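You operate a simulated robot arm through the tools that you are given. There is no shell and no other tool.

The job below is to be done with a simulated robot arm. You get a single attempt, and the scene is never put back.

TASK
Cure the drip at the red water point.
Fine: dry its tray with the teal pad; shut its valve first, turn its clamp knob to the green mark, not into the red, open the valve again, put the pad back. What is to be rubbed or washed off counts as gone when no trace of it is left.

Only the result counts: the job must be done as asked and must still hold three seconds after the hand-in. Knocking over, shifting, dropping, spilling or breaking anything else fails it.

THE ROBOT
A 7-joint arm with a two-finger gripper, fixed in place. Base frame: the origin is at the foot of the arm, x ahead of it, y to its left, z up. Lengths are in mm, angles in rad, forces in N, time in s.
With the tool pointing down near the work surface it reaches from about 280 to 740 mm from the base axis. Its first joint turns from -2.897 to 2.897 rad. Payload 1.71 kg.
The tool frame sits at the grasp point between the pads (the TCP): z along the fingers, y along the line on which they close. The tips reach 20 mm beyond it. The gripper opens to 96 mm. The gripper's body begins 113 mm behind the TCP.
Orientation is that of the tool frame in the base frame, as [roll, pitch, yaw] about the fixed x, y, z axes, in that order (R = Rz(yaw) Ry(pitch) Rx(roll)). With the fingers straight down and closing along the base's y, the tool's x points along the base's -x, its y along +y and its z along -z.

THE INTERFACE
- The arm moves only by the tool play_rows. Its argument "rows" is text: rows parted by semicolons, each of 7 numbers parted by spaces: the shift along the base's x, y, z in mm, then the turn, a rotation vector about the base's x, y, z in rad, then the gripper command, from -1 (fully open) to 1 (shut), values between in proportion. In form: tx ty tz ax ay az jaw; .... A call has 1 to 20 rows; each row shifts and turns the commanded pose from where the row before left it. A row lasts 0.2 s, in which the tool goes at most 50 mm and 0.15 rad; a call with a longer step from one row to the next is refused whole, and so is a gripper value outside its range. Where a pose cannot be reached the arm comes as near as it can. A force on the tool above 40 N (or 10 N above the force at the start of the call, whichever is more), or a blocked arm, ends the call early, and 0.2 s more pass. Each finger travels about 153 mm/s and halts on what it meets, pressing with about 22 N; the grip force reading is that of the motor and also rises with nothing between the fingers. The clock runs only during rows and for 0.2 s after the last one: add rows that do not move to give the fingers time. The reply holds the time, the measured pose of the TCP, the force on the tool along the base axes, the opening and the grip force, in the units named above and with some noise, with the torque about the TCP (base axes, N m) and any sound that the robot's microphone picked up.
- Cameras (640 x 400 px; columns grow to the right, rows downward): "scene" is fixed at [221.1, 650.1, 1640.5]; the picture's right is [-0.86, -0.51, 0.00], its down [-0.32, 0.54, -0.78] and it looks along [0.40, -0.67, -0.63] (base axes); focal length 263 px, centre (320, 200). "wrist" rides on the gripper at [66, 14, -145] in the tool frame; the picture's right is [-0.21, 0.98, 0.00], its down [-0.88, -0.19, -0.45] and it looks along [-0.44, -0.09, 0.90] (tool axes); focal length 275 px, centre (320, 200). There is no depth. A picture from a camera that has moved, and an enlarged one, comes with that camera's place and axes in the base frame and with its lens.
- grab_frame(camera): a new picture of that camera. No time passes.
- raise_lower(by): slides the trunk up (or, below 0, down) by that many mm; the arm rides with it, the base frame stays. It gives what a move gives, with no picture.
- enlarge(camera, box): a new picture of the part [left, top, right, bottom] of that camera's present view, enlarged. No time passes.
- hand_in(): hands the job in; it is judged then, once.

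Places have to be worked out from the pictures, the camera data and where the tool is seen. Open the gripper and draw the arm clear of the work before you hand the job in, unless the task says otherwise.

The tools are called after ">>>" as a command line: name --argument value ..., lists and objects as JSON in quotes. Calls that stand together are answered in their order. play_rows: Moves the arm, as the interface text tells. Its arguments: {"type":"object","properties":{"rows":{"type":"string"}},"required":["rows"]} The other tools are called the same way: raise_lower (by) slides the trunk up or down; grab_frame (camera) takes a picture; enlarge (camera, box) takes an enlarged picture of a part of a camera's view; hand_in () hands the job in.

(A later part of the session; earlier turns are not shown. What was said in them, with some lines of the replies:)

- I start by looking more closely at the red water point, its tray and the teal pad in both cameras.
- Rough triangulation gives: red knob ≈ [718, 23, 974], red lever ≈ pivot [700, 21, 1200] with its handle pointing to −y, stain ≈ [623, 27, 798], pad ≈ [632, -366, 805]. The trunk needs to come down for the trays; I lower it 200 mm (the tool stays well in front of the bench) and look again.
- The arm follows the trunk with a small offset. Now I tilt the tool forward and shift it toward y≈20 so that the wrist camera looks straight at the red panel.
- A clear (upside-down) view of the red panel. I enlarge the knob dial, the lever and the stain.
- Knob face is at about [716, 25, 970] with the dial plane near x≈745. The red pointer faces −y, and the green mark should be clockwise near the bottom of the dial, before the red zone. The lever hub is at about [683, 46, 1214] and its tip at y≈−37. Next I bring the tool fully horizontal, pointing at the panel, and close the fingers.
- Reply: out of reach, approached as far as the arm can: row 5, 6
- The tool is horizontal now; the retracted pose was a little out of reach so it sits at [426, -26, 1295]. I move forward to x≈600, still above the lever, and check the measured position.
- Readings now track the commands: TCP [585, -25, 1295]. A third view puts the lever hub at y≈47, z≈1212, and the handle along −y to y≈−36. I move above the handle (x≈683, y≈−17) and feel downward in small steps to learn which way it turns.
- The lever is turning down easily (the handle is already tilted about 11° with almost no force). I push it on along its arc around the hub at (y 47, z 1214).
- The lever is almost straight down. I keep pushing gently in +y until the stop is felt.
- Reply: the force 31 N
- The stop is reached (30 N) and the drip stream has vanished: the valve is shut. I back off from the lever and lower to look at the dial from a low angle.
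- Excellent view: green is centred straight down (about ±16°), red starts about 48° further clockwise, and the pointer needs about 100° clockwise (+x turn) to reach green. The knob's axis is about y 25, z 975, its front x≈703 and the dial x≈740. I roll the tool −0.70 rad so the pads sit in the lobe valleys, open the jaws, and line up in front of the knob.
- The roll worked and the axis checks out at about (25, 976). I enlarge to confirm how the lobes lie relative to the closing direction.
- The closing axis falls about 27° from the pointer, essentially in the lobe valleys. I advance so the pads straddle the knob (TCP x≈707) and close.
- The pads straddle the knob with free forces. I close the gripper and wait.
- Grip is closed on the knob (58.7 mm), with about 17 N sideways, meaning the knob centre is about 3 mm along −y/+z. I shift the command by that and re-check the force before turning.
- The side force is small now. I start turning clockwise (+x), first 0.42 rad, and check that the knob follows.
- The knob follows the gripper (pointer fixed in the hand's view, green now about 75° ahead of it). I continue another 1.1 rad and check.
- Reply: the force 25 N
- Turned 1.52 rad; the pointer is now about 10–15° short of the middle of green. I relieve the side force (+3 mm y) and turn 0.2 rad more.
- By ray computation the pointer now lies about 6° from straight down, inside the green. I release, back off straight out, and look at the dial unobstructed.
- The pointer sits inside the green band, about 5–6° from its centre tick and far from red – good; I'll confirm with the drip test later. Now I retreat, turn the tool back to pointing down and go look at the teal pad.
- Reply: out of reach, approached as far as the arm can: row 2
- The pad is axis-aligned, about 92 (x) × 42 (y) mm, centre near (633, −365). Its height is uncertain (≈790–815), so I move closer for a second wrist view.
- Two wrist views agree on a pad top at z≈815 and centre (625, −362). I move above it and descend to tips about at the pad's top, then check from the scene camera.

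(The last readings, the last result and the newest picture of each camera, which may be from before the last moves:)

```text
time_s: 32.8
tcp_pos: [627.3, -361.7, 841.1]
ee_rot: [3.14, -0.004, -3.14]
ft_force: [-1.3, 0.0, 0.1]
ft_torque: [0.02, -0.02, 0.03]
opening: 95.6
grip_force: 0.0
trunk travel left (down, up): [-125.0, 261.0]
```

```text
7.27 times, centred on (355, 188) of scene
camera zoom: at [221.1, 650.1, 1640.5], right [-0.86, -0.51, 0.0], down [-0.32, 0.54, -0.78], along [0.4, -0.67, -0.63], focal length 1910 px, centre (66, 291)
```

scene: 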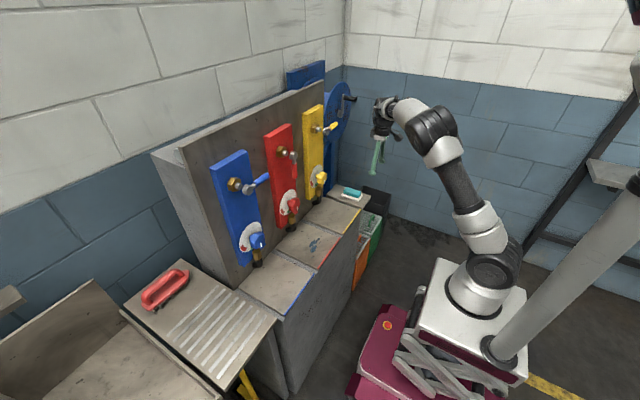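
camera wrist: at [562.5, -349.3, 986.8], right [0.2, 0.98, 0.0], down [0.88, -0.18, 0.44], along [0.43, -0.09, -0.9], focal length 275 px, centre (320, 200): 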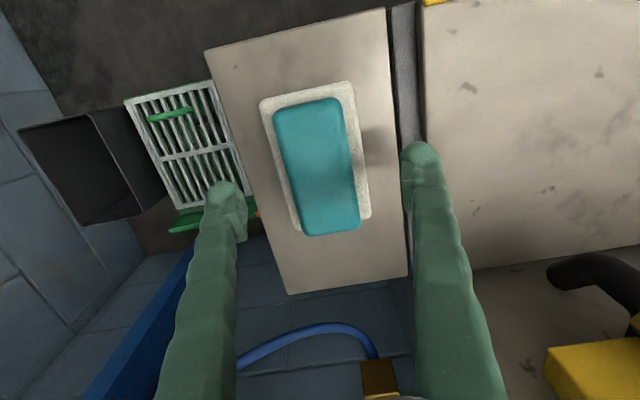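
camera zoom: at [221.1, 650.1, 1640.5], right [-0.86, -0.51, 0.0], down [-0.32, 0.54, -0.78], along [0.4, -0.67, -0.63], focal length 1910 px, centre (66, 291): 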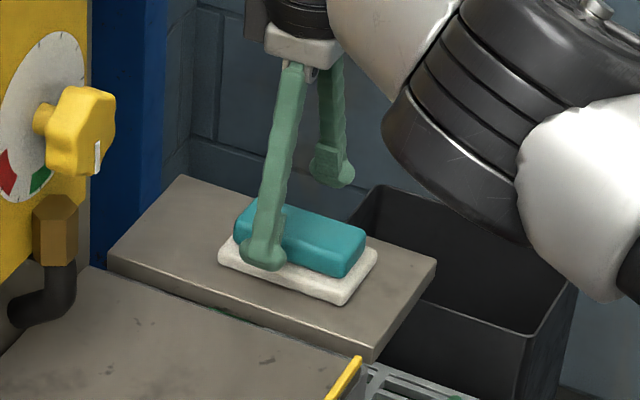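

Comparing finger tips (z 821) with the pad in the scene view puts the pad's top near z≈812. I descend to TCP z≈820 (tips about 800, still above the dish) and close on the pad.

>>> play_rows --rows "-2 0 -10 0 0 0 -1;0 0 -11 0 0 0 -1;0 0 0 0 0 0 -1"

>>> enlarge --camera "scene" --box '[330, 170, 380, 210]'

>>> enlarge --camera "wrist" --box '[200, 70, 460, 260]'

```text
time_s: 33.6
tcp_pos: [625.0, -362.3, 820.7]
ee_rot: [3.139, -0.004, -3.14]
ft_force: [1.3, 0.3, 0.2]
ft_torque: [0.0, -0.01, 0.02]
opening: 96.1
grip_force: 0.1
trunk travel left (down, up): [-125.0, 261.0]
```

```text
10.00 times, centred on (355, 190) of scene
camera zoom: at [221.1, 650.1, 1640.5], right [-0.86, -0.51, 0.0], down [-0.32, 0.54, -0.78], along [0.4, -0.67, -0.63], focal length 2626 px, centre (-30, 300)
```

zoom: 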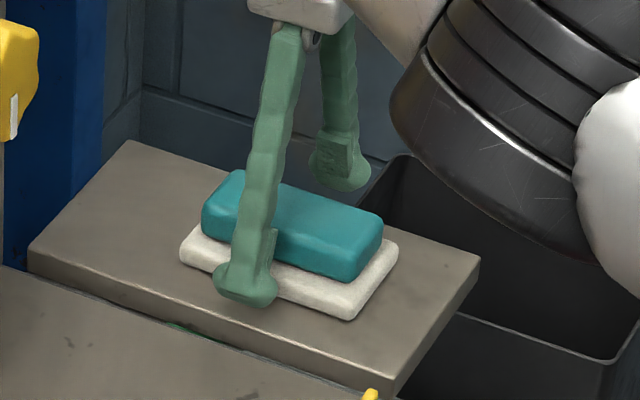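

```text
2.11 times, centred on (330, 165) of wrist
camera zoom: at [559.0, -349.6, 966.0], right [0.2, 0.98, 0.0], down [0.88, -0.18, 0.44], along [0.43, -0.09, -0.9], focal length 580 px, centre (299, 274)
```

zoom: 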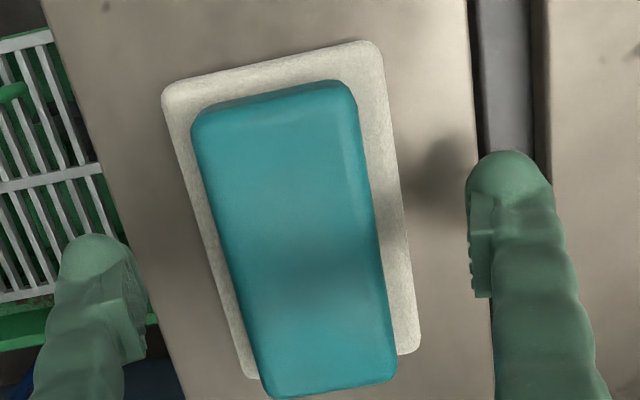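

Tips sit about 5 mm above the pad's underside. I raise 2 mm for clearance and close on the pad.

>>> play_rows --rows "0 0 2 0 0 0 -1;0 0 0 0 0 0 0.5;0 0 0 0 0 0 1;0 0 0 0 0 0 1;0 0 0 0 0 0 1"

>>> enlarge --camera "scene" --box '[330, 170, 380, 210]'

>>> grab_frame --camera "wrist"

```text
time_s: 34.8
tcp_pos: [624.8, -362.1, 826.1]
ee_rot: [-3.139, -0.001, -3.14]
ft_force: [5.7, -2.1, 22.0]
ft_torque: [-0.03, -0.02, 0.02]
opening: 41.1
grip_force: 21.8
trunk travel left (down, up): [-125.0, 261.0]
```

```text
10.00 times, centred on (355, 190) of scene
camera zoom: at [221.1, 650.1, 1640.5], right [-0.86, -0.51, 0.0], down [-0.32, 0.54, -0.78], along [0.4, -0.67, -0.63], focal length 2626 px, centre (-30, 300)
```

zoom: 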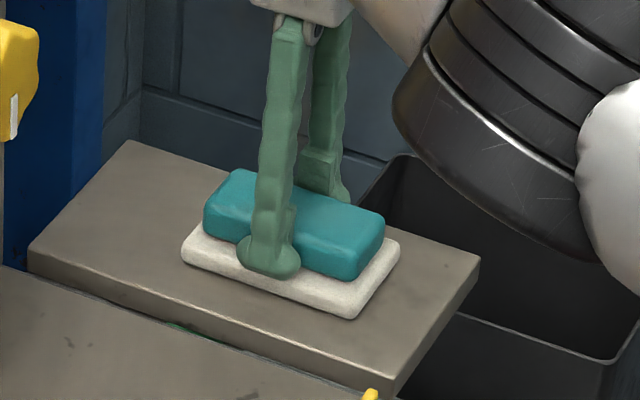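

```text
taken
camera wrist: at [558.4, -349.4, 970.3], right [0.2, 0.98, 0.0], down [0.88, -0.18, 0.44], along [0.43, -0.09, -0.9], focal length 275 px, centre (320, 200)
```

wrist: 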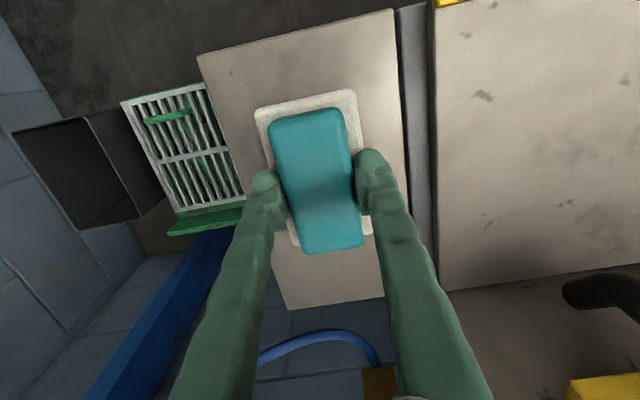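

The 22 N upward force shows the tips landed on the dish (dish top ≈ 806). I open slightly, raise about 9 mm and regrip higher so the tips stay clear of the pad's underside.

>>> play_rows --rows "0 0 3 0 0 0 -0.2;0 0 4 0 0 0 -0.2;0 0 4 0 0 0 -0.2;0 0 0 0 0 0 -0.2;0 0 0 0 0 0 0.5;0 0 0 0 0 0 1;0 0 0 0 0 0 1;0 0 0 0 0 0 1"

>>> enlarge --camera "scene" --box '[330, 170, 380, 210]'

```text
time_s: 36.6
tcp_pos: [625.9, -362.7, 833.7]
ee_rot: [3.14, -0.006, -3.141]
ft_force: [0.6, -0.6, 0.3]
ft_torque: [-0.02, -0.02, -0.01]
opening: 41.0
grip_force: 22.3
trunk travel left (down, up): [-125.0, 261.0]
```

```text
10.00 times, centred on (355, 190) of scene
camera zoom: at [221.1, 650.1, 1640.5], right [-0.86, -0.51, 0.0], down [-0.32, 0.54, -0.78], along [0.4, -0.67, -0.63], focal length 2626 px, centre (-30, 300)
```

zoom: 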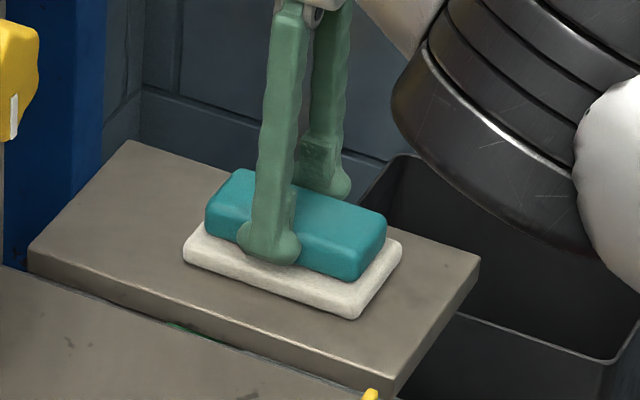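

A clean grip with no load: tips about 8 mm above the pad's underside. I lift it.

>>> play_rows --rows "0 0 10 0 0 0 1;0 0 20 0 0 0 1;0 0 30 0 0 0 1;0 0 0 0 0 0 1"

>>> enlarge --camera "scene" --box '[330, 165, 390, 213]'

>>> grab_frame --camera "wrist"

```text
time_s: 37.6
tcp_pos: [626.0, -362.3, 892.9]
ee_rot: [3.14, -0.005, -3.139]
ft_force: [-0.4, -0.3, -0.8]
ft_torque: [0.01, 0.0, -0.01]
opening: 40.9
grip_force: 22.2
trunk travel left (down, up): [-125.0, 261.0]
```

```text
8.33 times, centred on (360, 189) of scene
camera zoom: at [221.1, 650.1, 1640.5], right [-0.86, -0.51, 0.0], down [-0.32, 0.54, -0.78], along [0.4, -0.67, -0.63], focal length 2188 px, centre (-13, 292)
```

zoom: 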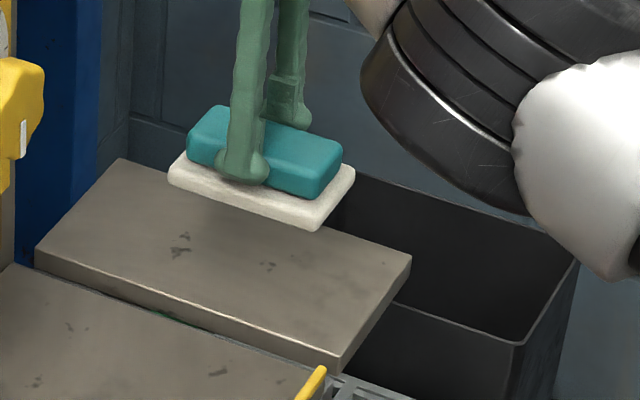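

```text
taken
camera wrist: at [559.9, -349.1, 1038.2], right [0.2, 0.98, 0.0], down [0.88, -0.18, 0.44], along [0.43, -0.09, -0.9], focal length 275 px, centre (320, 200)
```

wrist: 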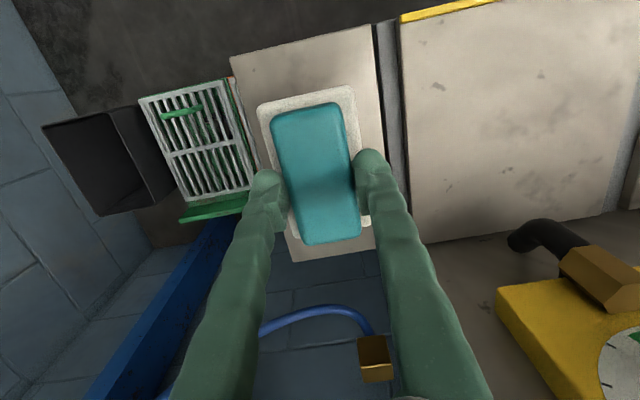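

The white layer is part of the pad (a sponge base), so nothing else moved. The stain spans x≈570–640, y≈−45…80 on the red tray (tray x 541–746, y −72…120), so a sweep along y with the pad centred near x≈606 covers it all. I carry the pad over, staying clear in front of the yellow knob.

>>> play_rows --rows "-20 20 0 0 0 0 1;-20 40 0 0 0 0 1;-10 45 0 0 0 0 1;0 45 0 0 0 0 1;0 45 0 0 0 0 1;0 45 0 0 0 0 1;10 45 -5 0 0 0 1;20 37 -8 0 0 0 1;0 0 0 0 0 0 1"

>>> grab_frame --camera "wrist"

>>> enlarge --camera "scene" --box '[260, 170, 380, 260]'

```text
time_s: 39.6
tcp_pos: [603.3, -40.3, 881.5]
ee_rot: [3.141, -0.005, -3.139]
ft_force: [0.1, 0.1, -0.2]
ft_torque: [-0.01, 0.01, -0.02]
opening: 40.6
grip_force: 21.7
trunk travel left (down, up): [-125.0, 261.0]
```

```text
taken
camera wrist: at [538.5, -26.0, 1025.9], right [0.2, 0.98, 0.0], down [0.88, -0.18, 0.44], along [0.43, -0.09, -0.9], focal length 275 px, centre (320, 200)
```

wrist: 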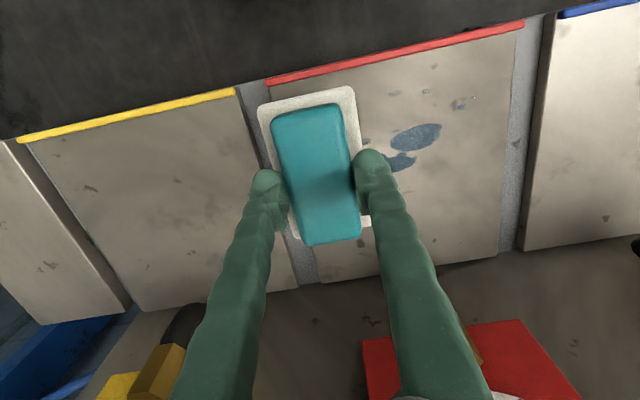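

```text
4.44 times, centred on (320, 215) of scene
camera zoom: at [221.1, 650.1, 1640.5], right [-0.86, -0.51, 0.0], down [-0.32, 0.54, -0.78], along [0.4, -0.67, -0.63], focal length 1167 px, centre (320, 133)
```

zoom: 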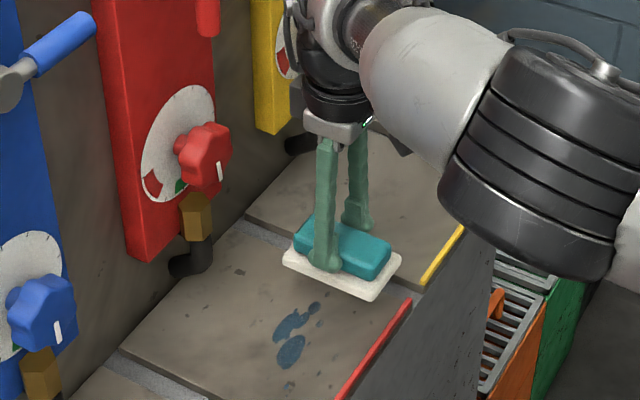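

Let me enlarge the stain in this view to see which spots are water.

>>> enlarge --camera "wrist" --box '[340, 30, 540, 220]'

>>> enlarge --camera "scene" --box '[300, 225, 350, 265]'

```text
2.11 times, centred on (440, 125) of wrist
camera zoom: at [538.5, -26.0, 1025.9], right [0.2, 0.98, 0.0], down [0.88, -0.18, 0.44], along [0.43, -0.09, -0.9], focal length 580 px, centre (67, 358)
```

zoom: 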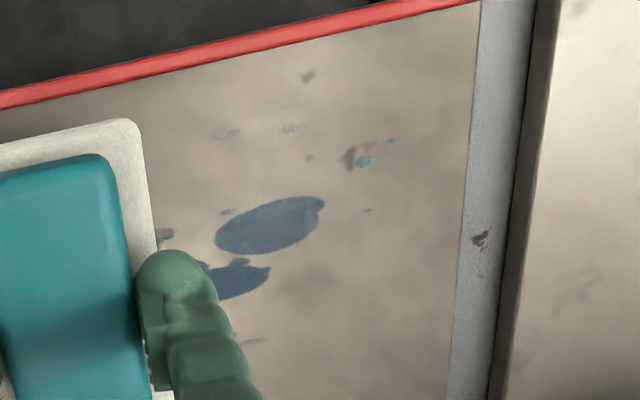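

```text
10.00 times, centred on (325, 245) of scene
camera zoom: at [221.1, 650.1, 1640.5], right [-0.86, -0.51, 0.0], down [-0.32, 0.54, -0.78], along [0.4, -0.67, -0.63], focal length 2626 px, centre (270, -250)
```

zoom: 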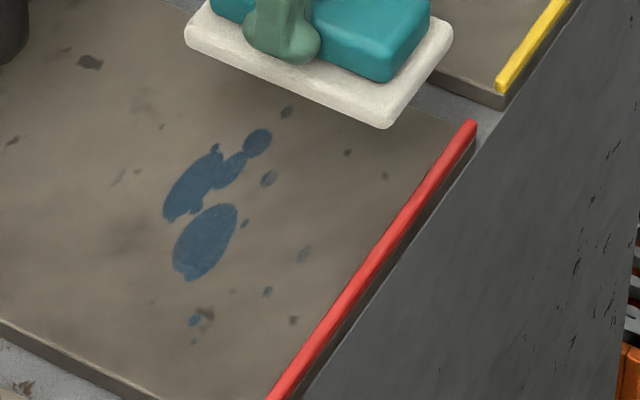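

The water spots run over x≈566–640, y≈−45…90; the lip's inner edge is x≈545 and the pad's front edge is 50 mm ahead of the TCP, so x≈603 fits. I descend slowly to feel for contact.

>>> play_rows --rows "0 0 -12 0 0 0 1;0 0 -12 0 0 0 1;0 0 -6 0 0 0 1;0 0 -3 0 0 0 1;0 0 -3 0 0 0 1;0 0 -2 0 0 0 1;0 0 0 0 0 0 1"

```text
time_s: 41.2
tcp_pos: [603.8, -41.1, 844.3]
ee_rot: [-3.141, -0.005, -3.139]
ft_force: [0.5, -0.2, -0.5]
ft_torque: [0.0, 0.01, -0.01]
opening: 40.6
grip_force: 21.6
trunk travel left (down, up): [-125.0, 261.0]
```

No contact yet at 844. I keep lowering in 2 mm steps.

>>> play_rows --rows "0 0 -2 0 0 0 1;0 0 -2 0 0 0 1;0 0 -2 0 0 0 1;0 0 -2 0 0 0 1;0 0 0 0 0 0 1"

```text
time_s: 42.4
tcp_pos: [604.5, -41.3, 837.1]
ee_rot: [-3.14, -0.003, -3.14]
ft_force: [-0.2, 0.2, -0.4]
ft_torque: [0.01, -0.02, -0.03]
opening: 40.8
grip_force: 22.0
trunk travel left (down, up): [-125.0, 261.0]
```

>>> enlarge --camera "scene" --box '[300, 210, 360, 258]'

>>> play_rows --rows "0 0 -2 0 0 0 1;0 0 -2 0 0 0 1;0 0 -1 0 0 0 1;0 0 0 0 0 0 1"

```text
8.33 times, centred on (330, 234) of scene
camera zoom: at [221.1, 650.1, 1640.5], right [-0.86, -0.51, 0.0], down [-0.32, 0.54, -0.78], along [0.4, -0.67, -0.63], focal length 2188 px, centre (237, -83)
```

zoom: 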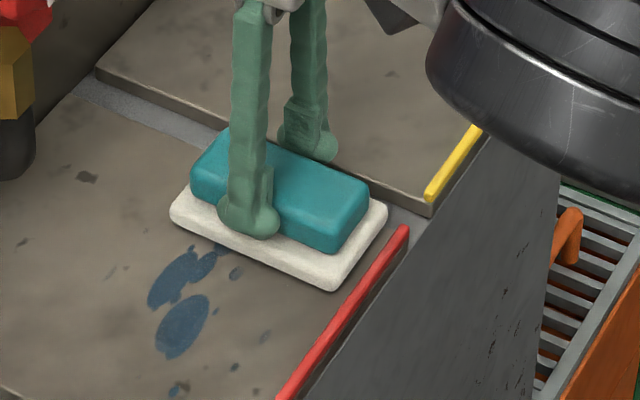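

```text
time_s: 43.4
tcp_pos: [603.4, -41.4, 831.7]
ee_rot: [3.141, 0.0, -3.14]
ft_force: [4.2, 0.2, 16.6]
ft_torque: [-0.01, -0.12, -0.01]
opening: 40.8
grip_force: 22.5
trunk travel left (down, up): [-125.0, 261.0]
```

Contact with about 17 N at TCP z≈831.7. I sweep slowly in +y across the whole stain.

>>> play_rows --rows "0 5 0 0 0 0 1;0 8 0 0 0 0 1;0 8 0 0 0 0 1;0 8 0 0 0 0 1;0 8 0 0 0 0 1;0 8 0 0 0 0 1;0 8 0 0 0 0 1;0 8 0 0 0 0 1;0 8 0 0 0 0 1;0 8 0 0 0 0 1;0 8 0 0 0 0 1;0 8 0 0 0 0 1;0 8 0 0 0 0 1;0 8 0 0 0 0 1;0 8 0 0 0 0 1;0 8 0 0 0 0 1;0 3 0 0 0 0 1;0 0 0 0 0 0 1"

>>> enlarge --camera "scene" --box '[280, 200, 370, 272]'

>>> grab_frame --camera "wrist"

```text
time_s: 47.2
tcp_pos: [603.1, 87.8, 831.8]
ee_rot: [3.141, -0.005, -3.14]
ft_force: [-0.6, -4.7, 12.2]
ft_torque: [-0.1, 0.01, -0.05]
opening: 41.0
grip_force: 21.9
trunk travel left (down, up): [-125.0, 261.0]
```

```text
5.56 times, centred on (325, 236) of scene
camera zoom: at [221.1, 650.1, 1640.5], right [-0.86, -0.51, 0.0], down [-0.32, 0.54, -0.78], along [0.4, -0.67, -0.63], focal length 1459 px, centre (292, 0)
```

zoom: 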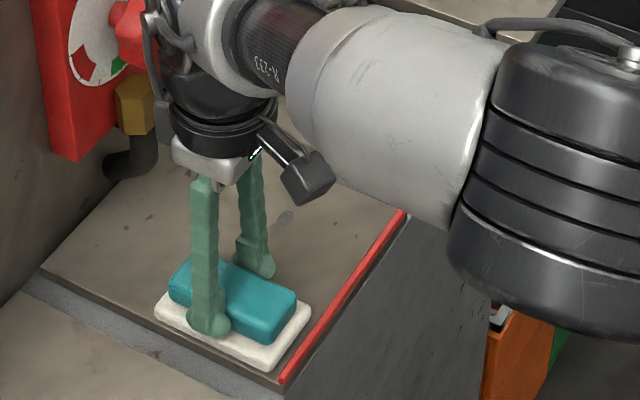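

```text
taken
camera wrist: at [537.3, 100.8, 975.8], right [0.2, 0.98, 0.0], down [0.88, -0.18, 0.44], along [0.43, -0.09, -0.9], focal length 275 px, centre (320, 200)
```

wrist: 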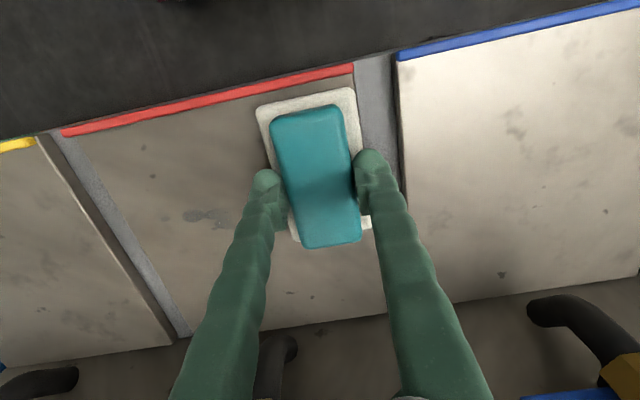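

Most of the water is gone; only a faint trace remains. I wipe back in −y with the pad shifted about 8 mm deeper in x.

>>> play_rows --rows "4 -3 0 0 0 0 1;4 -8 0 0 0 0 1;0 -8 0 0 0 0 1;0 -8 0 0 0 0 1;0 -8 0 0 0 0 1;0 -8 0 0 0 0 1;0 -8 0 0 0 0 1;0 -8 0 0 0 0 1;0 -8 0 0 0 0 1;0 -8 0 0 0 0 1;0 -8 0 0 0 0 1;0 -8 0 0 0 0 1;0 -8 0 0 0 0 1;0 -8 0 0 0 0 1;0 -8 0 0 0 0 1;0 -8 0 0 0 0 1;0 -6 0 0 0 0 1;0 0 0 0 0 0 1"

>>> enlarge --camera "scene" --box '[280, 200, 370, 272]'

>>> grab_frame --camera "wrist"

>>> enlarge --camera "wrist" --box '[260, 30, 560, 220]'

```text
time_s: 51.0
tcp_pos: [612.6, -40.9, 831.3]
ee_rot: [3.141, -0.002, -3.139]
ft_force: [0.3, 4.0, 11.4]
ft_torque: [0.05, 0.11, -0.04]
opening: 41.1
grip_force: 22.7
trunk travel left (down, up): [-125.0, 261.0]
```

```text
5.56 times, centred on (325, 236) of scene
camera zoom: at [221.1, 650.1, 1640.5], right [-0.86, -0.51, 0.0], down [-0.32, 0.54, -0.78], along [0.4, -0.67, -0.63], focal length 1459 px, centre (292, 0)
```

zoom: 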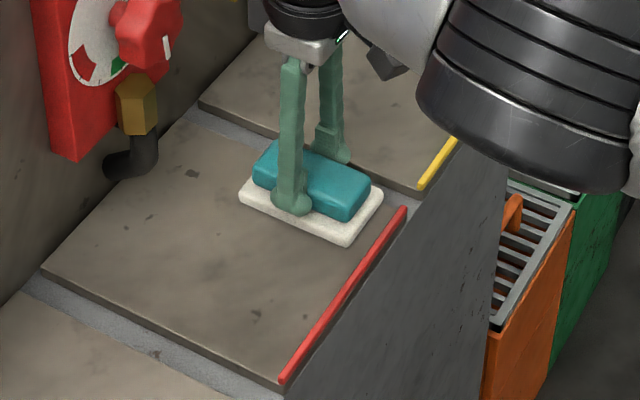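

```text
taken
camera wrist: at [545.6, -27.7, 975.5], right [0.2, 0.98, 0.0], down [0.88, -0.18, 0.44], along [0.43, -0.09, -0.9], focal length 275 px, centre (320, 200)
```

wrist: 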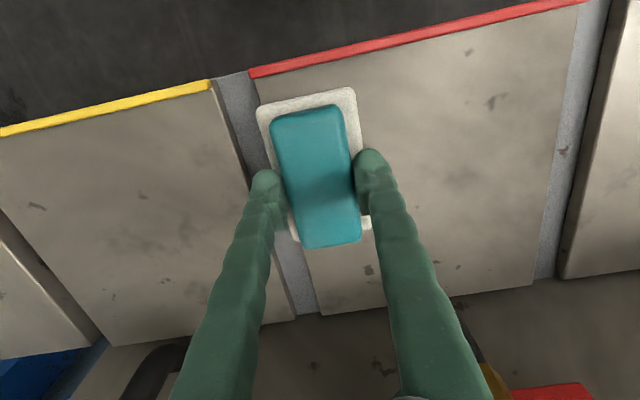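

```text
2.11 times, centred on (410, 125) of wrist
camera zoom: at [545.6, -27.7, 975.5], right [0.2, 0.98, 0.0], down [0.88, -0.18, 0.44], along [0.43, -0.09, -0.9], focal length 580 px, centre (130, 358)
```

zoom: 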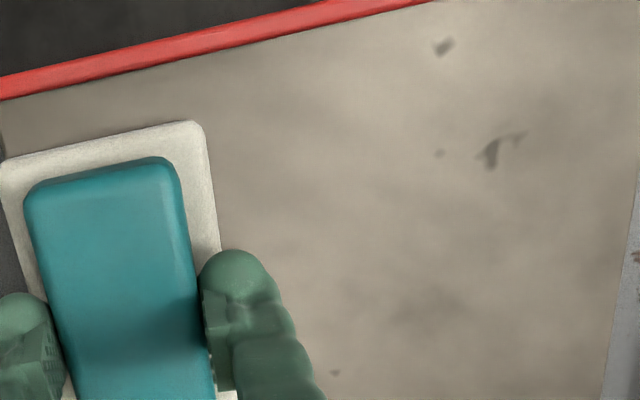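

No blue is visible any more, but I make one more slow round trip (x≈603 out, back in the same lane) so no faint trace remains.

>>> play_rows --rows "-5 -2 0 0 0 0 1;-5 5 0 0 0 0 1;0 9 0 0 0 0 1;0 9 0 0 0 0 1;0 9 0 0 0 0 1;0 9 0 0 0 0 1;0 9 0 0 0 0 1;0 9 0 0 0 0 1;0 9 0 0 0 0 1;0 9 0 0 0 0 1;0 9 0 0 0 0 1;0 9 0 0 0 0 1;0 9 0 0 0 0 1;0 9 0 0 0 0 1;0 9 0 0 0 0 1;0 9 0 0 0 0 1;5 0 0 0 0 0 1;0 0 0 0 0 0 1"

>>> play_rows --rows "0 -9 0 0 0 0 1;0 -9 0 0 0 0 1;0 -9 0 0 0 0 1;0 -9 0 0 0 0 1;0 -9 0 0 0 0 1;0 -9 0 0 0 0 1;0 -9 0 0 0 0 1;0 -9 0 0 0 0 1;0 -9 0 0 0 0 1;0 -9 0 0 0 0 1;0 -9 0 0 0 0 1;0 -9 0 0 0 0 1;0 -9 0 0 0 0 1;0 -9 0 0 0 0 1;0 0 10 0 0 0 1;-10 0 20 0 0 0 1;-20 0 20 0 0 0 1;0 0 10 0 0 0 1;0 0 0 0 0 0 1"

>>> grab_frame --camera "wrist"

>>> enlarge --camera "scene" --box '[270, 200, 370, 272]'

```text
time_s: 54.8
tcp_pos: [608.2, 86.6, 829.5]
ee_rot: [3.141, -0.005, -3.141]
ft_force: [0.0, -0.6, -1.0]
ft_torque: [0.04, -0.01, -0.04]
opening: 40.7
grip_force: 21.9
trunk travel left (down, up): [-125.0, 261.0]
```

```text
time_s: 58.8
tcp_pos: [576.2, -39.0, 890.0]
ee_rot: [3.139, -0.005, -3.138]
ft_force: [0.0, 0.1, 0.2]
ft_torque: [0.01, -0.02, 0.0]
opening: 41.0
grip_force: 22.5
trunk travel left (down, up): [-125.0, 261.0]
```

```text
taken
camera wrist: at [511.0, -25.9, 1035.3], right [0.2, 0.98, 0.0], down [0.88, -0.18, 0.44], along [0.43, -0.09, -0.9], focal length 275 px, centre (320, 200)
```

wrist: 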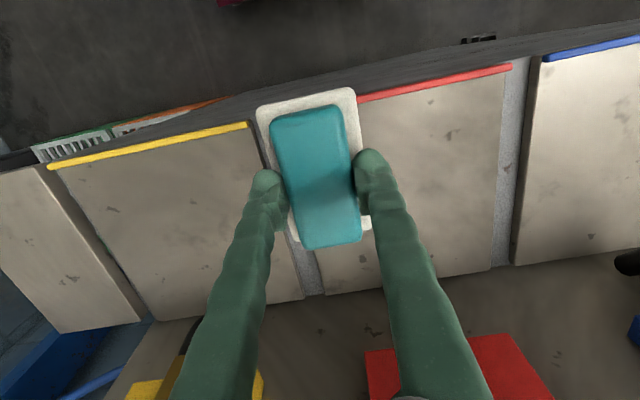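

```text
5.56 times, centred on (320, 236) of scene
camera zoom: at [221.1, 650.1, 1640.5], right [-0.86, -0.51, 0.0], down [-0.32, 0.54, -0.78], along [0.4, -0.67, -0.63], focal length 1459 px, centre (320, 0)
```

zoom: 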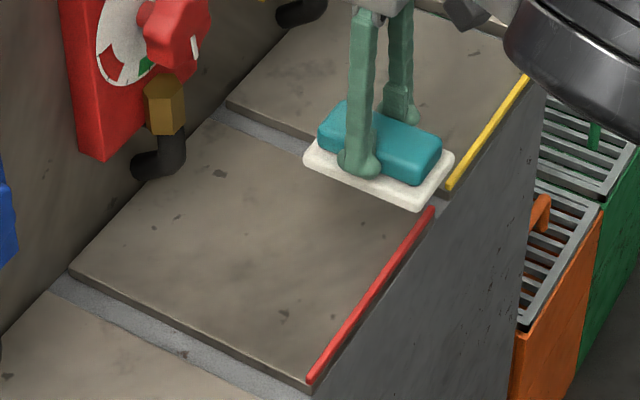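

The tray is clean in both views. Now I carry the pad back to its shelf by the same route.

>>> play_rows --rows "0 -40 0 0 0 0 1;0 -45 0 0 0 0 1;0 -45 0 0 0 0 1;0 -45 0 0 0 0 1;5 -45 0 0 0 0 1;10 -45 0 0 0 0 1;15 -40 0 0 0 0 1;20 -18 0 0 0 0 1;0 0 -15 0 0 0 1;0 0 -15 0 0 0 1;0 0 -10 0 0 0 1;0 0 -5 0 0 0 1;0 0 -3 0 0 0 1;0 0 0 0 0 0 1"

>>> grab_frame --camera "wrist"

>>> enlarge --camera "scene" --box '[330, 170, 380, 210]'

```text
time_s: 61.8
tcp_pos: [626.7, -362.5, 842.9]
ee_rot: [3.139, -0.004, -3.14]
ft_force: [-0.1, -0.6, -1.0]
ft_torque: [-0.03, 0.01, -0.03]
opening: 40.6
grip_force: 21.9
trunk travel left (down, up): [-125.0, 261.0]
```

```text
taken
camera wrist: at [561.8, -349.1, 988.0], right [0.2, 0.98, 0.0], down [0.88, -0.18, 0.44], along [0.43, -0.09, -0.9], focal length 275 px, centre (320, 200)
```

wrist: 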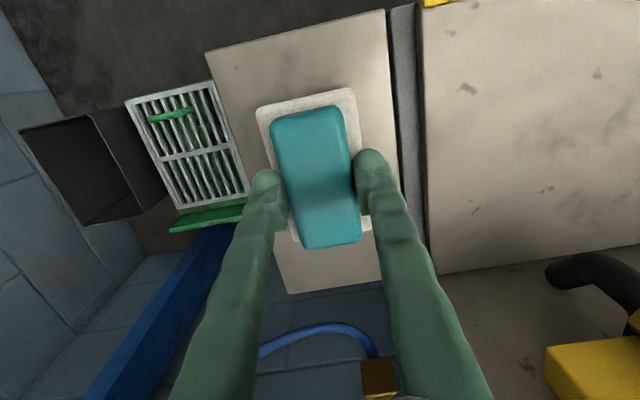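

```text
10.00 times, centred on (355, 190) of scene
camera zoom: at [221.1, 650.1, 1640.5], right [-0.86, -0.51, 0.0], down [-0.32, 0.54, -0.78], along [0.4, -0.67, -0.63], focal length 2626 px, centre (-30, 300)
```

zoom: 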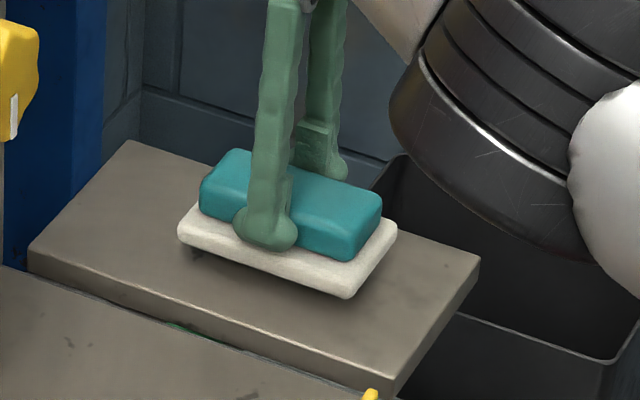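

The pad hovers about 9 mm above its old place. I lower it in small steps until it touches.

>>> play_rows --rows "0 0 -3 0 0 0 1;0 0 -3 0 0 0 1;0 0 -2 0 0 0 1;0 0 -1 0 0 0 1;0 0 0 0 0 0 1"

```text
time_s: 63.0
tcp_pos: [628.1, -363.5, 833.3]
ee_rot: [3.14, -0.003, -3.14]
ft_force: [-0.2, 0.2, -1.4]
ft_torque: [-0.03, -0.05, 0.0]
opening: 40.7
grip_force: 21.7
trunk travel left (down, up): [-125.0, 261.0]
```

>>> play_rows --rows "-1 1 -1 0 0 0 1;0 0 -1 0 0 0 1;0 0 -1 0 0 0 1;0 0 0 0 0 0 1"

>>> enlarge --camera "scene" --box '[330, 170, 380, 210]'

```text
time_s: 64.0
tcp_pos: [626.2, -361.2, 830.5]
ee_rot: [3.14, -0.003, -3.139]
ft_force: [-0.3, 0.1, 0.1]
ft_torque: [-0.01, -0.02, 0.01]
opening: 40.8
grip_force: 22.0
trunk travel left (down, up): [-125.0, 261.0]
```

```text
10.00 times, centred on (355, 190) of scene
camera zoom: at [221.1, 650.1, 1640.5], right [-0.86, -0.51, 0.0], down [-0.32, 0.54, -0.78], along [0.4, -0.67, -0.63], focal length 2626 px, centre (-30, 300)
```

zoom: 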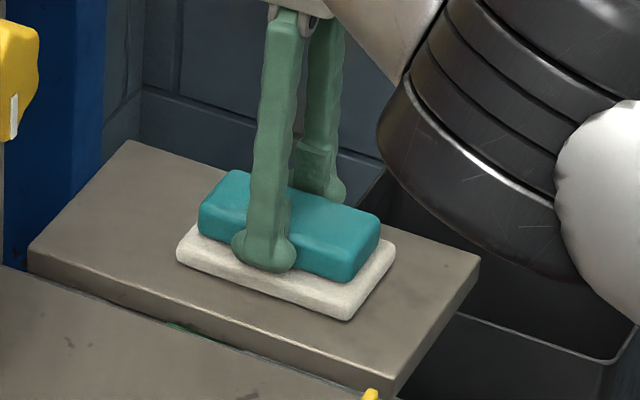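

Nearly there; still no contact force. A couple more 1 mm steps.

>>> play_rows --rows "0 -1 -1 0 0 0 1;0 0 -1 0 0 0 1;0 0 0 0 0 0 1"

```text
time_s: 64.8
tcp_pos: [627.4, -361.5, 829.8]
ee_rot: [3.14, -0.003, -3.141]
ft_force: [3.3, 1.0, 13.8]
ft_torque: [0.07, 0.28, -0.04]
opening: 40.6
grip_force: 21.2
trunk travel left (down, up): [-125.0, 261.0]
```

Contact (14 N): the pad is down. I open gently and rise straight up.

>>> play_rows --rows "0 0 0.5 0 0 0 0;0 0 0 0 0 0 -0.3;0 0 0 0 0 0 -0.3;0 0 3 0 0 0 -0.3;0 0 12 0 0 0 -0.3;0 0 30 0 0 0 -0.3;0 0 40 0 0 0 -0.3;0 0 0 0 0 0 -0.3"

>>> enlarge --camera "scene" --box '[320, 165, 390, 215]'

>>> grab_frame --camera "wrist"

```text
time_s: 66.6
tcp_pos: [627.9, -364.3, 917.6]
ee_rot: [3.14, -0.007, -3.139]
ft_force: [-0.8, -0.1, -0.7]
ft_torque: [0.0, 0.0, -0.03]
opening: 62.7
grip_force: 0.1
trunk travel left (down, up): [-125.0, 261.0]
```

```text
8.00 times, centred on (355, 190) of scene
camera zoom: at [221.1, 650.1, 1640.5], right [-0.86, -0.51, 0.0], down [-0.32, 0.54, -0.78], along [0.4, -0.67, -0.63], focal length 2100 px, centre (40, 280)
```

zoom: 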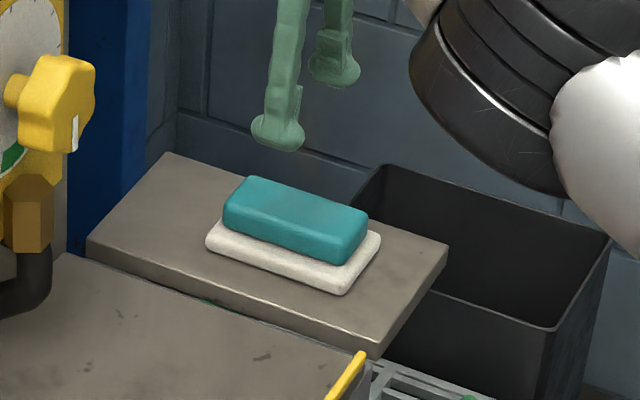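

```text
taken
camera wrist: at [562.1, -350.3, 1061.7], right [0.2, 0.98, 0.0], down [0.88, -0.18, 0.44], along [0.43, -0.09, -0.9], focal length 275 px, centre (320, 200)
```

wrist: 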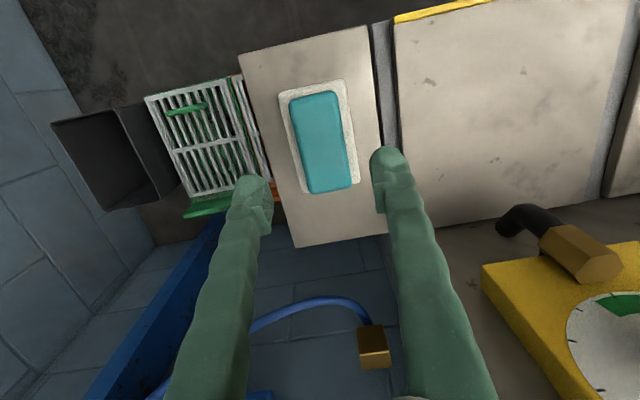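

The pad sits exactly where it was. Now I go back up to reopen the valve: retreat, turn the tool horizontal with fingers closed, and go to the +y side of the lever (y≈85, z≈1150).

>>> play_rows --rows "-30 10 20 0 0 0 1;-40 20 20 0 0 0 1;0 35 16 0 -0.131 0 1;0 35 16 0 -0.131 0 1;0 35 16 0 -0.131 0 1;0 35 16 0 -0.131 0 1;0 35 16 0 -0.131 0 1;0 35 16 0 -0.131 0 1;0 35 16 0 -0.131 0 1;0 35 16 0 -0.131 0 1;0 35 16 0 -0.131 0 1;0 35 16 0 -0.131 0 1;0 35 16 0 -0.131 0 1;0 35 16 0 -0.131 0 1;0 0 0 0 0 0 1"

>>> grab_frame --camera "wrist"

```text
time_s: 69.8
tcp_pos: [556.3, 88.9, 1146.8]
ee_rot: [-2.508, 1.569, -2.508]
ft_force: [-0.8, 0.2, 0.6]
ft_torque: [-0.04, 0.04, 0.0]
opening: 0.4
grip_force: 21.7
trunk travel left (down, up): [-125.0, 261.0]
```

```text
taken
camera wrist: at [410.9, 102.1, 1080.9], right [0.0, 0.98, 0.2], down [-0.44, -0.18, 0.88], along [0.9, -0.09, 0.43], focal length 275 px, centre (320, 200)
```

wrist: 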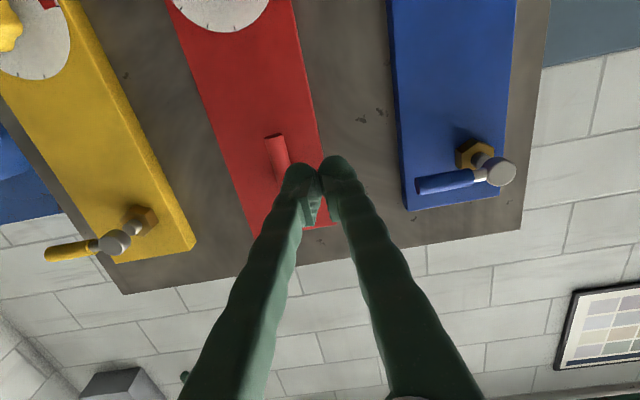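

The lever hangs straight down. I advance to its +y side (x≈683) and push it back −y and up along the arc.

>>> play_rows --rows "33 0 0 0 0 0 1;33 0 0 0 0 0 1;33 0 0 0 0 0 1;28 0 0 0 0 0 1;0 -10 0 0 0 0 1;0 -12 0 0 0 0 1;0 -9 0 0 0 0 1;0 -9 0 0 0 0 1;0 -9 1 0 0 0 1;0 -8 1 0 0 0 1;0 -8 3 0 0 0 1;0 -8 3 0 0 0 1;0 -7 5 0 0 0 1;0 -7 5 0 0 0 1;0 -6 7 0 0 0 1;0 -5 7 0 0 0 1;0 0 0 0 0 0 1"

>>> grab_frame --camera "wrist"

>>> enlarge --camera "scene" --box '[255, 110, 375, 200]'

```text
time_s: 73.4
tcp_pos: [684.9, -8.7, 1178.6]
ee_rot: [-2.884, 1.568, -2.884]
ft_force: [-1.1, 1.0, -1.5]
ft_torque: [0.04, -0.03, -0.02]
opening: 0.0
grip_force: 21.5
trunk travel left (down, up): [-125.0, 261.0]
```

```text
taken
camera wrist: at [537.4, 3.8, 1112.6], right [0.0, 0.98, 0.21], down [-0.44, -0.18, 0.88], along [0.9, -0.09, 0.43], focal length 275 px, centre (320, 200)
```

wrist: 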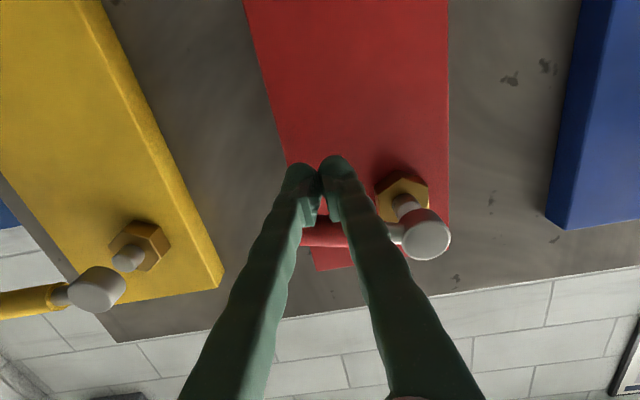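

```text
4.44 times, centred on (315, 155) of scene
camera zoom: at [221.1, 650.1, 1640.5], right [-0.86, -0.51, 0.0], down [-0.32, 0.54, -0.78], along [0.4, -0.67, -0.63], focal length 1167 px, centre (342, 400)
```

zoom: 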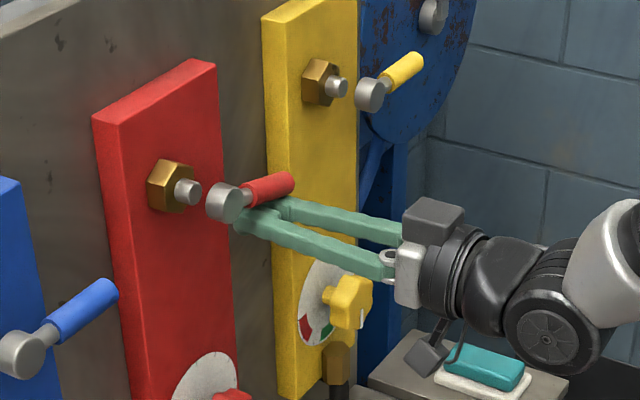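

The lever is within about 10° of horizontal. I push straight up in small steps until the stop.

>>> play_rows --rows "0 -2 5 0 0 0 1;0 -2 5 0 0 0 1;0 0 4 0 0 0 1;0 0 3 0 0 0 1;0 0 3 0 0 0 1;0 0 2 0 0 0 1;0 0 2 0 0 0 1;0 0 0 0 0 0 1"

>>> enlarge --camera "scene" --box '[255, 110, 375, 200]'

>>> enlarge --camera "scene" --box '[260, 180, 370, 250]'

```text
time_s: 75.2
tcp_pos: [682.9, -13.9, 1196.9]
ee_rot: [-3.065, 1.558, -3.063]
ft_force: [-10.4, -1.5, -29.2]
ft_torque: [-0.01, -0.26, 0.0]
opening: 6.2
grip_force: 29.5
trunk travel left (down, up): [-125.0, 261.0]
```

```text
4.44 times, centred on (315, 155) of scene
camera zoom: at [221.1, 650.1, 1640.5], right [-0.86, -0.51, 0.0], down [-0.32, 0.54, -0.78], along [0.4, -0.67, -0.63], focal length 1167 px, centre (342, 400)
```

zoom: 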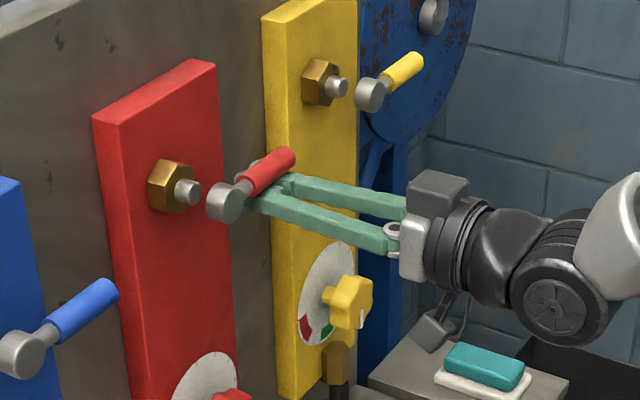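

```text
5.71 times, centred on (315, 215) of scene
camera zoom: at [221.1, 650.1, 1640.5], right [-0.86, -0.51, 0.0], down [-0.32, 0.54, -0.78], along [0.4, -0.67, -0.63], focal length 1500 px, centre (349, 114)
```

zoom: 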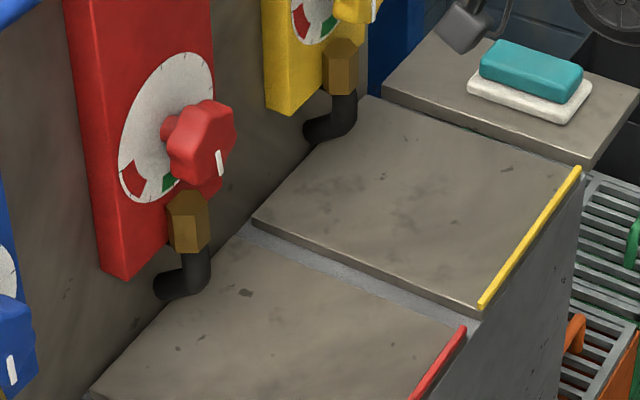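

The stop is reached (29 N), the lever is horizontal like the others, and no drip is seen. I back away downward and out, then wait a few seconds to check for drips.

>>> play_rows --rows "0 0 -8 0 0 0 1;0 0 -12 0 0 0 1;-30 0 0 0 0 0 1;-40 0 0 0 0 0 1;-20 20 -30 0 0 0 1;0 20 -40 0 0 0 1;0 15 -40 0 0 0 1;0 0 -40 0 0 0 1;0 0 -15 0 0 0 1;0 0 0 0 0 0 1;0 0 0 0 0 0 1;0 0 0 0 0 0 1;0 0 0 0 0 0 1;0 0 0 0 0 0 1;0 0 0 0 0 0 1"

>>> grab_frame --camera "wrist"

>>> enlarge --camera "wrist" --box '[220, 0, 420, 170]'

>>> enlarge --camera "scene" --box '[260, 180, 370, 250]'

>>> enlarge --camera "scene" --box '[255, 110, 335, 160]'

```text
time_s: 78.4
tcp_pos: [591.4, 41.6, 1018.0]
ee_rot: [-2.677, 1.57, -2.678]
ft_force: [0.7, 0.3, 0.0]
ft_torque: [-0.01, 0.01, 0.01]
opening: 0.0
grip_force: 30.1
trunk travel left (down, up): [-125.0, 261.0]
```

```text
taken
camera wrist: at [446.3, 55.6, 952.9], right [0.0, 0.98, 0.2], down [-0.44, -0.18, 0.88], along [0.9, -0.09, 0.43], focal length 275 px, centre (320, 200)
```

wrist: 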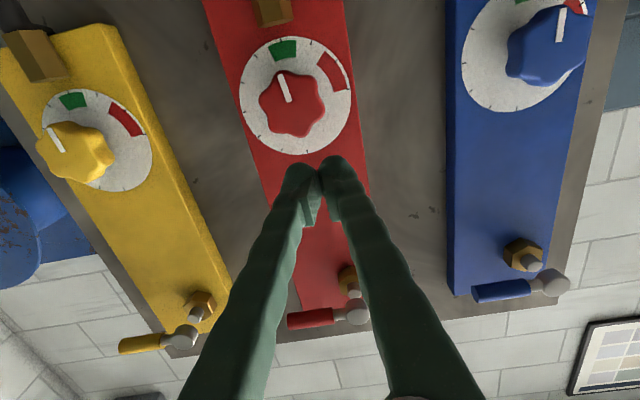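

```text
2.35 times, centred on (320, 85) of wrist
camera zoom: at [446.3, 55.6, 952.9], right [0.0, 0.98, 0.2], down [-0.44, -0.18, 0.88], along [0.9, -0.09, 0.43], focal length 648 px, centre (320, 471)
```

zoom: 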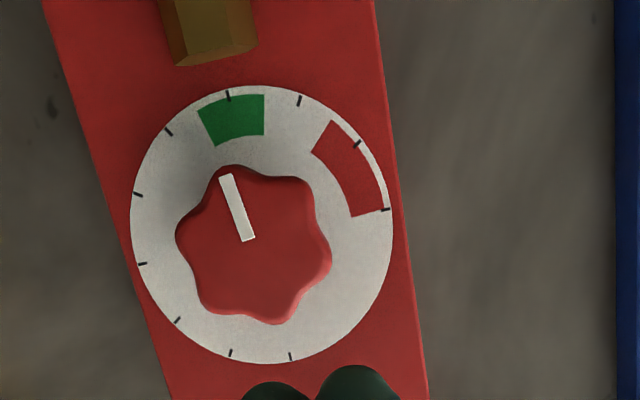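

```text
5.71 times, centred on (315, 215) of scene
camera zoom: at [221.1, 650.1, 1640.5], right [-0.86, -0.51, 0.0], down [-0.32, 0.54, -0.78], along [0.4, -0.67, -0.63], focal length 1500 px, centre (349, 114)
```

zoom: 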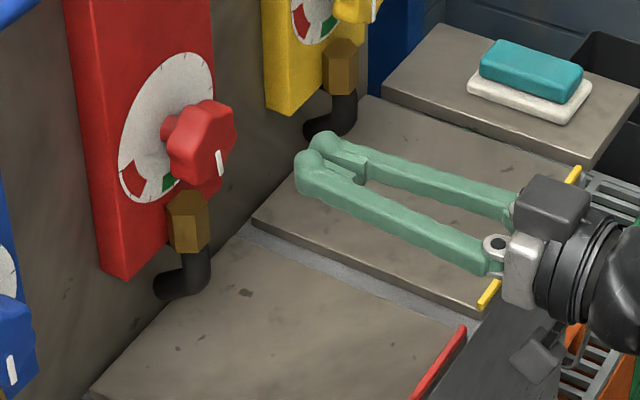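

```text
8.00 times, centred on (295, 135) of scene
camera zoom: at [221.1, 650.1, 1640.5], right [-0.86, -0.51, 0.0], down [-0.32, 0.54, -0.78], along [0.4, -0.67, -0.63], focal length 2100 px, centre (520, 720)
```

zoom: 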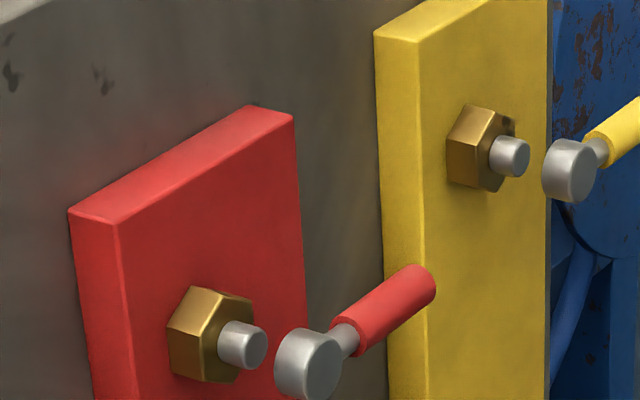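

The lever is exactly as originally (open), the pointer is in the green, and no drip is visible. I draw back, turn the tool down with the gripper open, and take a last look at the tray.

>>> play_rows --rows "-20 0 20 0 0 0 -1;-20 -5 20 0 0.131 0 -1;-10 -5 20 0 0.131 0 -1;-10 -5 20 0 0.131 0 -1;-10 -5 20 0 0.131 0 -1;-10 -5 10 0 0.131 0 -1;-10 0 10 0 0.131 0 -1;-10 0 10 0 0.131 0 -1;-10 0 0 0 0.131 0 -1;-10 0 0 0 0.131 0 -1;-10 0 0 0 0.131 0 -1;-10 0 0 0 0.131 0 -1;0 0 0 0 0.131 0 -1;0 0 0 0 0 0 -1;0 0 0 0 0 0 -1"

>>> grab_frame --camera "wrist"

>>> enlarge --camera "wrist" --box '[200, 60, 440, 240]'

>>> enlarge --camera "scene" --box '[280, 200, 370, 272]'

>>> grab_frame --camera "scene"

```text
time_s: 81.6
tcp_pos: [468.0, 18.7, 1151.1]
ee_rot: [3.135, 0.075, 3.139]
ft_force: [0.0, -0.1, -0.3]
ft_torque: [-0.03, -0.01, 0.01]
opening: 95.9
grip_force: 0.0
out of reach, approached as far as the arm can: row 2, 7
trunk travel left (down, up): [-125.0, 261.0]
```

```text
taken
camera wrist: at [391.4, 31.6, 1291.3], right [0.21, 0.98, 0.02], down [0.84, -0.19, 0.51], along [0.5, -0.09, -0.86], focal length 275 px, centre (320, 200)
```

wrist: 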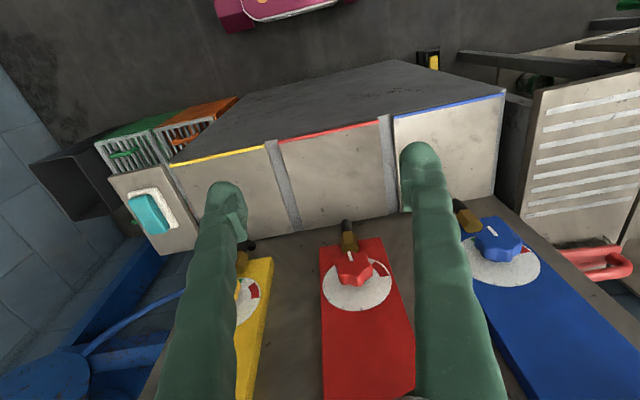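

```text
2.22 times, centred on (320, 150) of wrist
camera zoom: at [391.4, 31.6, 1291.3], right [0.21, 0.98, 0.02], down [0.84, -0.19, 0.51], along [0.5, -0.09, -0.86], focal length 612 px, centre (320, 311)
```

zoom: 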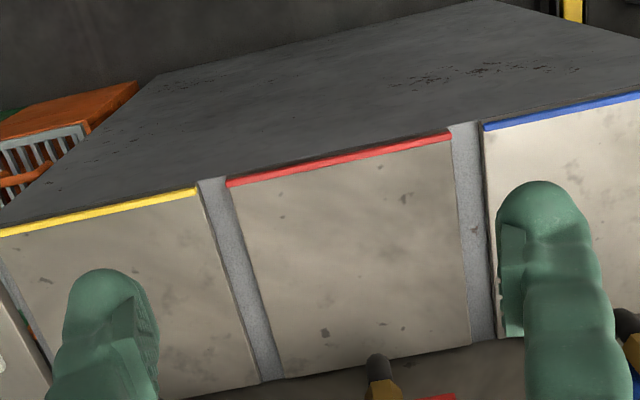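

```text
5.56 times, centred on (325, 236) of scene
camera zoom: at [221.1, 650.1, 1640.5], right [-0.86, -0.51, 0.0], down [-0.32, 0.54, -0.78], along [0.4, -0.67, -0.63], focal length 1459 px, centre (292, 0)
```

zoom: 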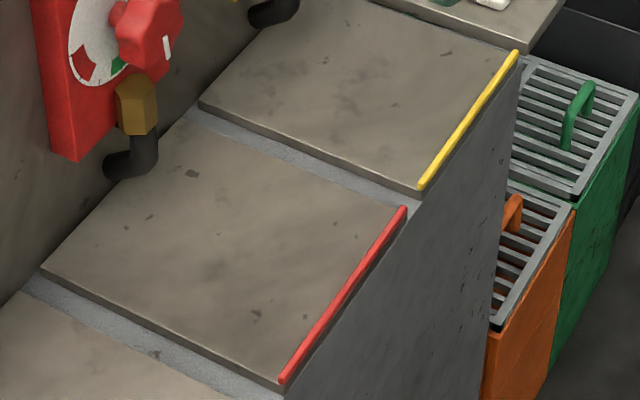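

```text
taken
```

scene: 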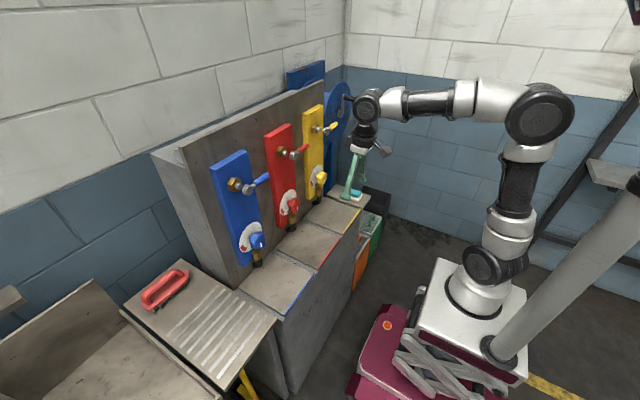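

The tray is dry and stays dry with the valve open. The lever is back at its open stop, the pointer is in the green, the pad is on its shelf, and the arm is clear with the gripper open. I hand in.

>>> hand_in

```text
The job is handed in.
```

The drip at the red water point is cured, and I've handed the job in. In the last pictures, several seconds after reopening the valve, there was no drip and no water on the tray.

- **Valve:** I shut it first by pushing the lever down to its stop, which stopped the drip. After the knob and tray were done, I pushed it back up to its open stop, level like the other two.
- **Clamp knob:** the pointer is inside the green band, about 5–6° short of its centre and well away from the red.
- **Tray:** I wiped the stained area with the teal pad in four passes, and no blue is left in any view. The brown marks still there aren't water; the other trays have them too.
- **Pad:** it's back on its shelf in the same spot, to within what the pictures show.

I put the pad back before reopening the valve, which is the reverse of your order. The gripper is open and the arm is clear of the work.
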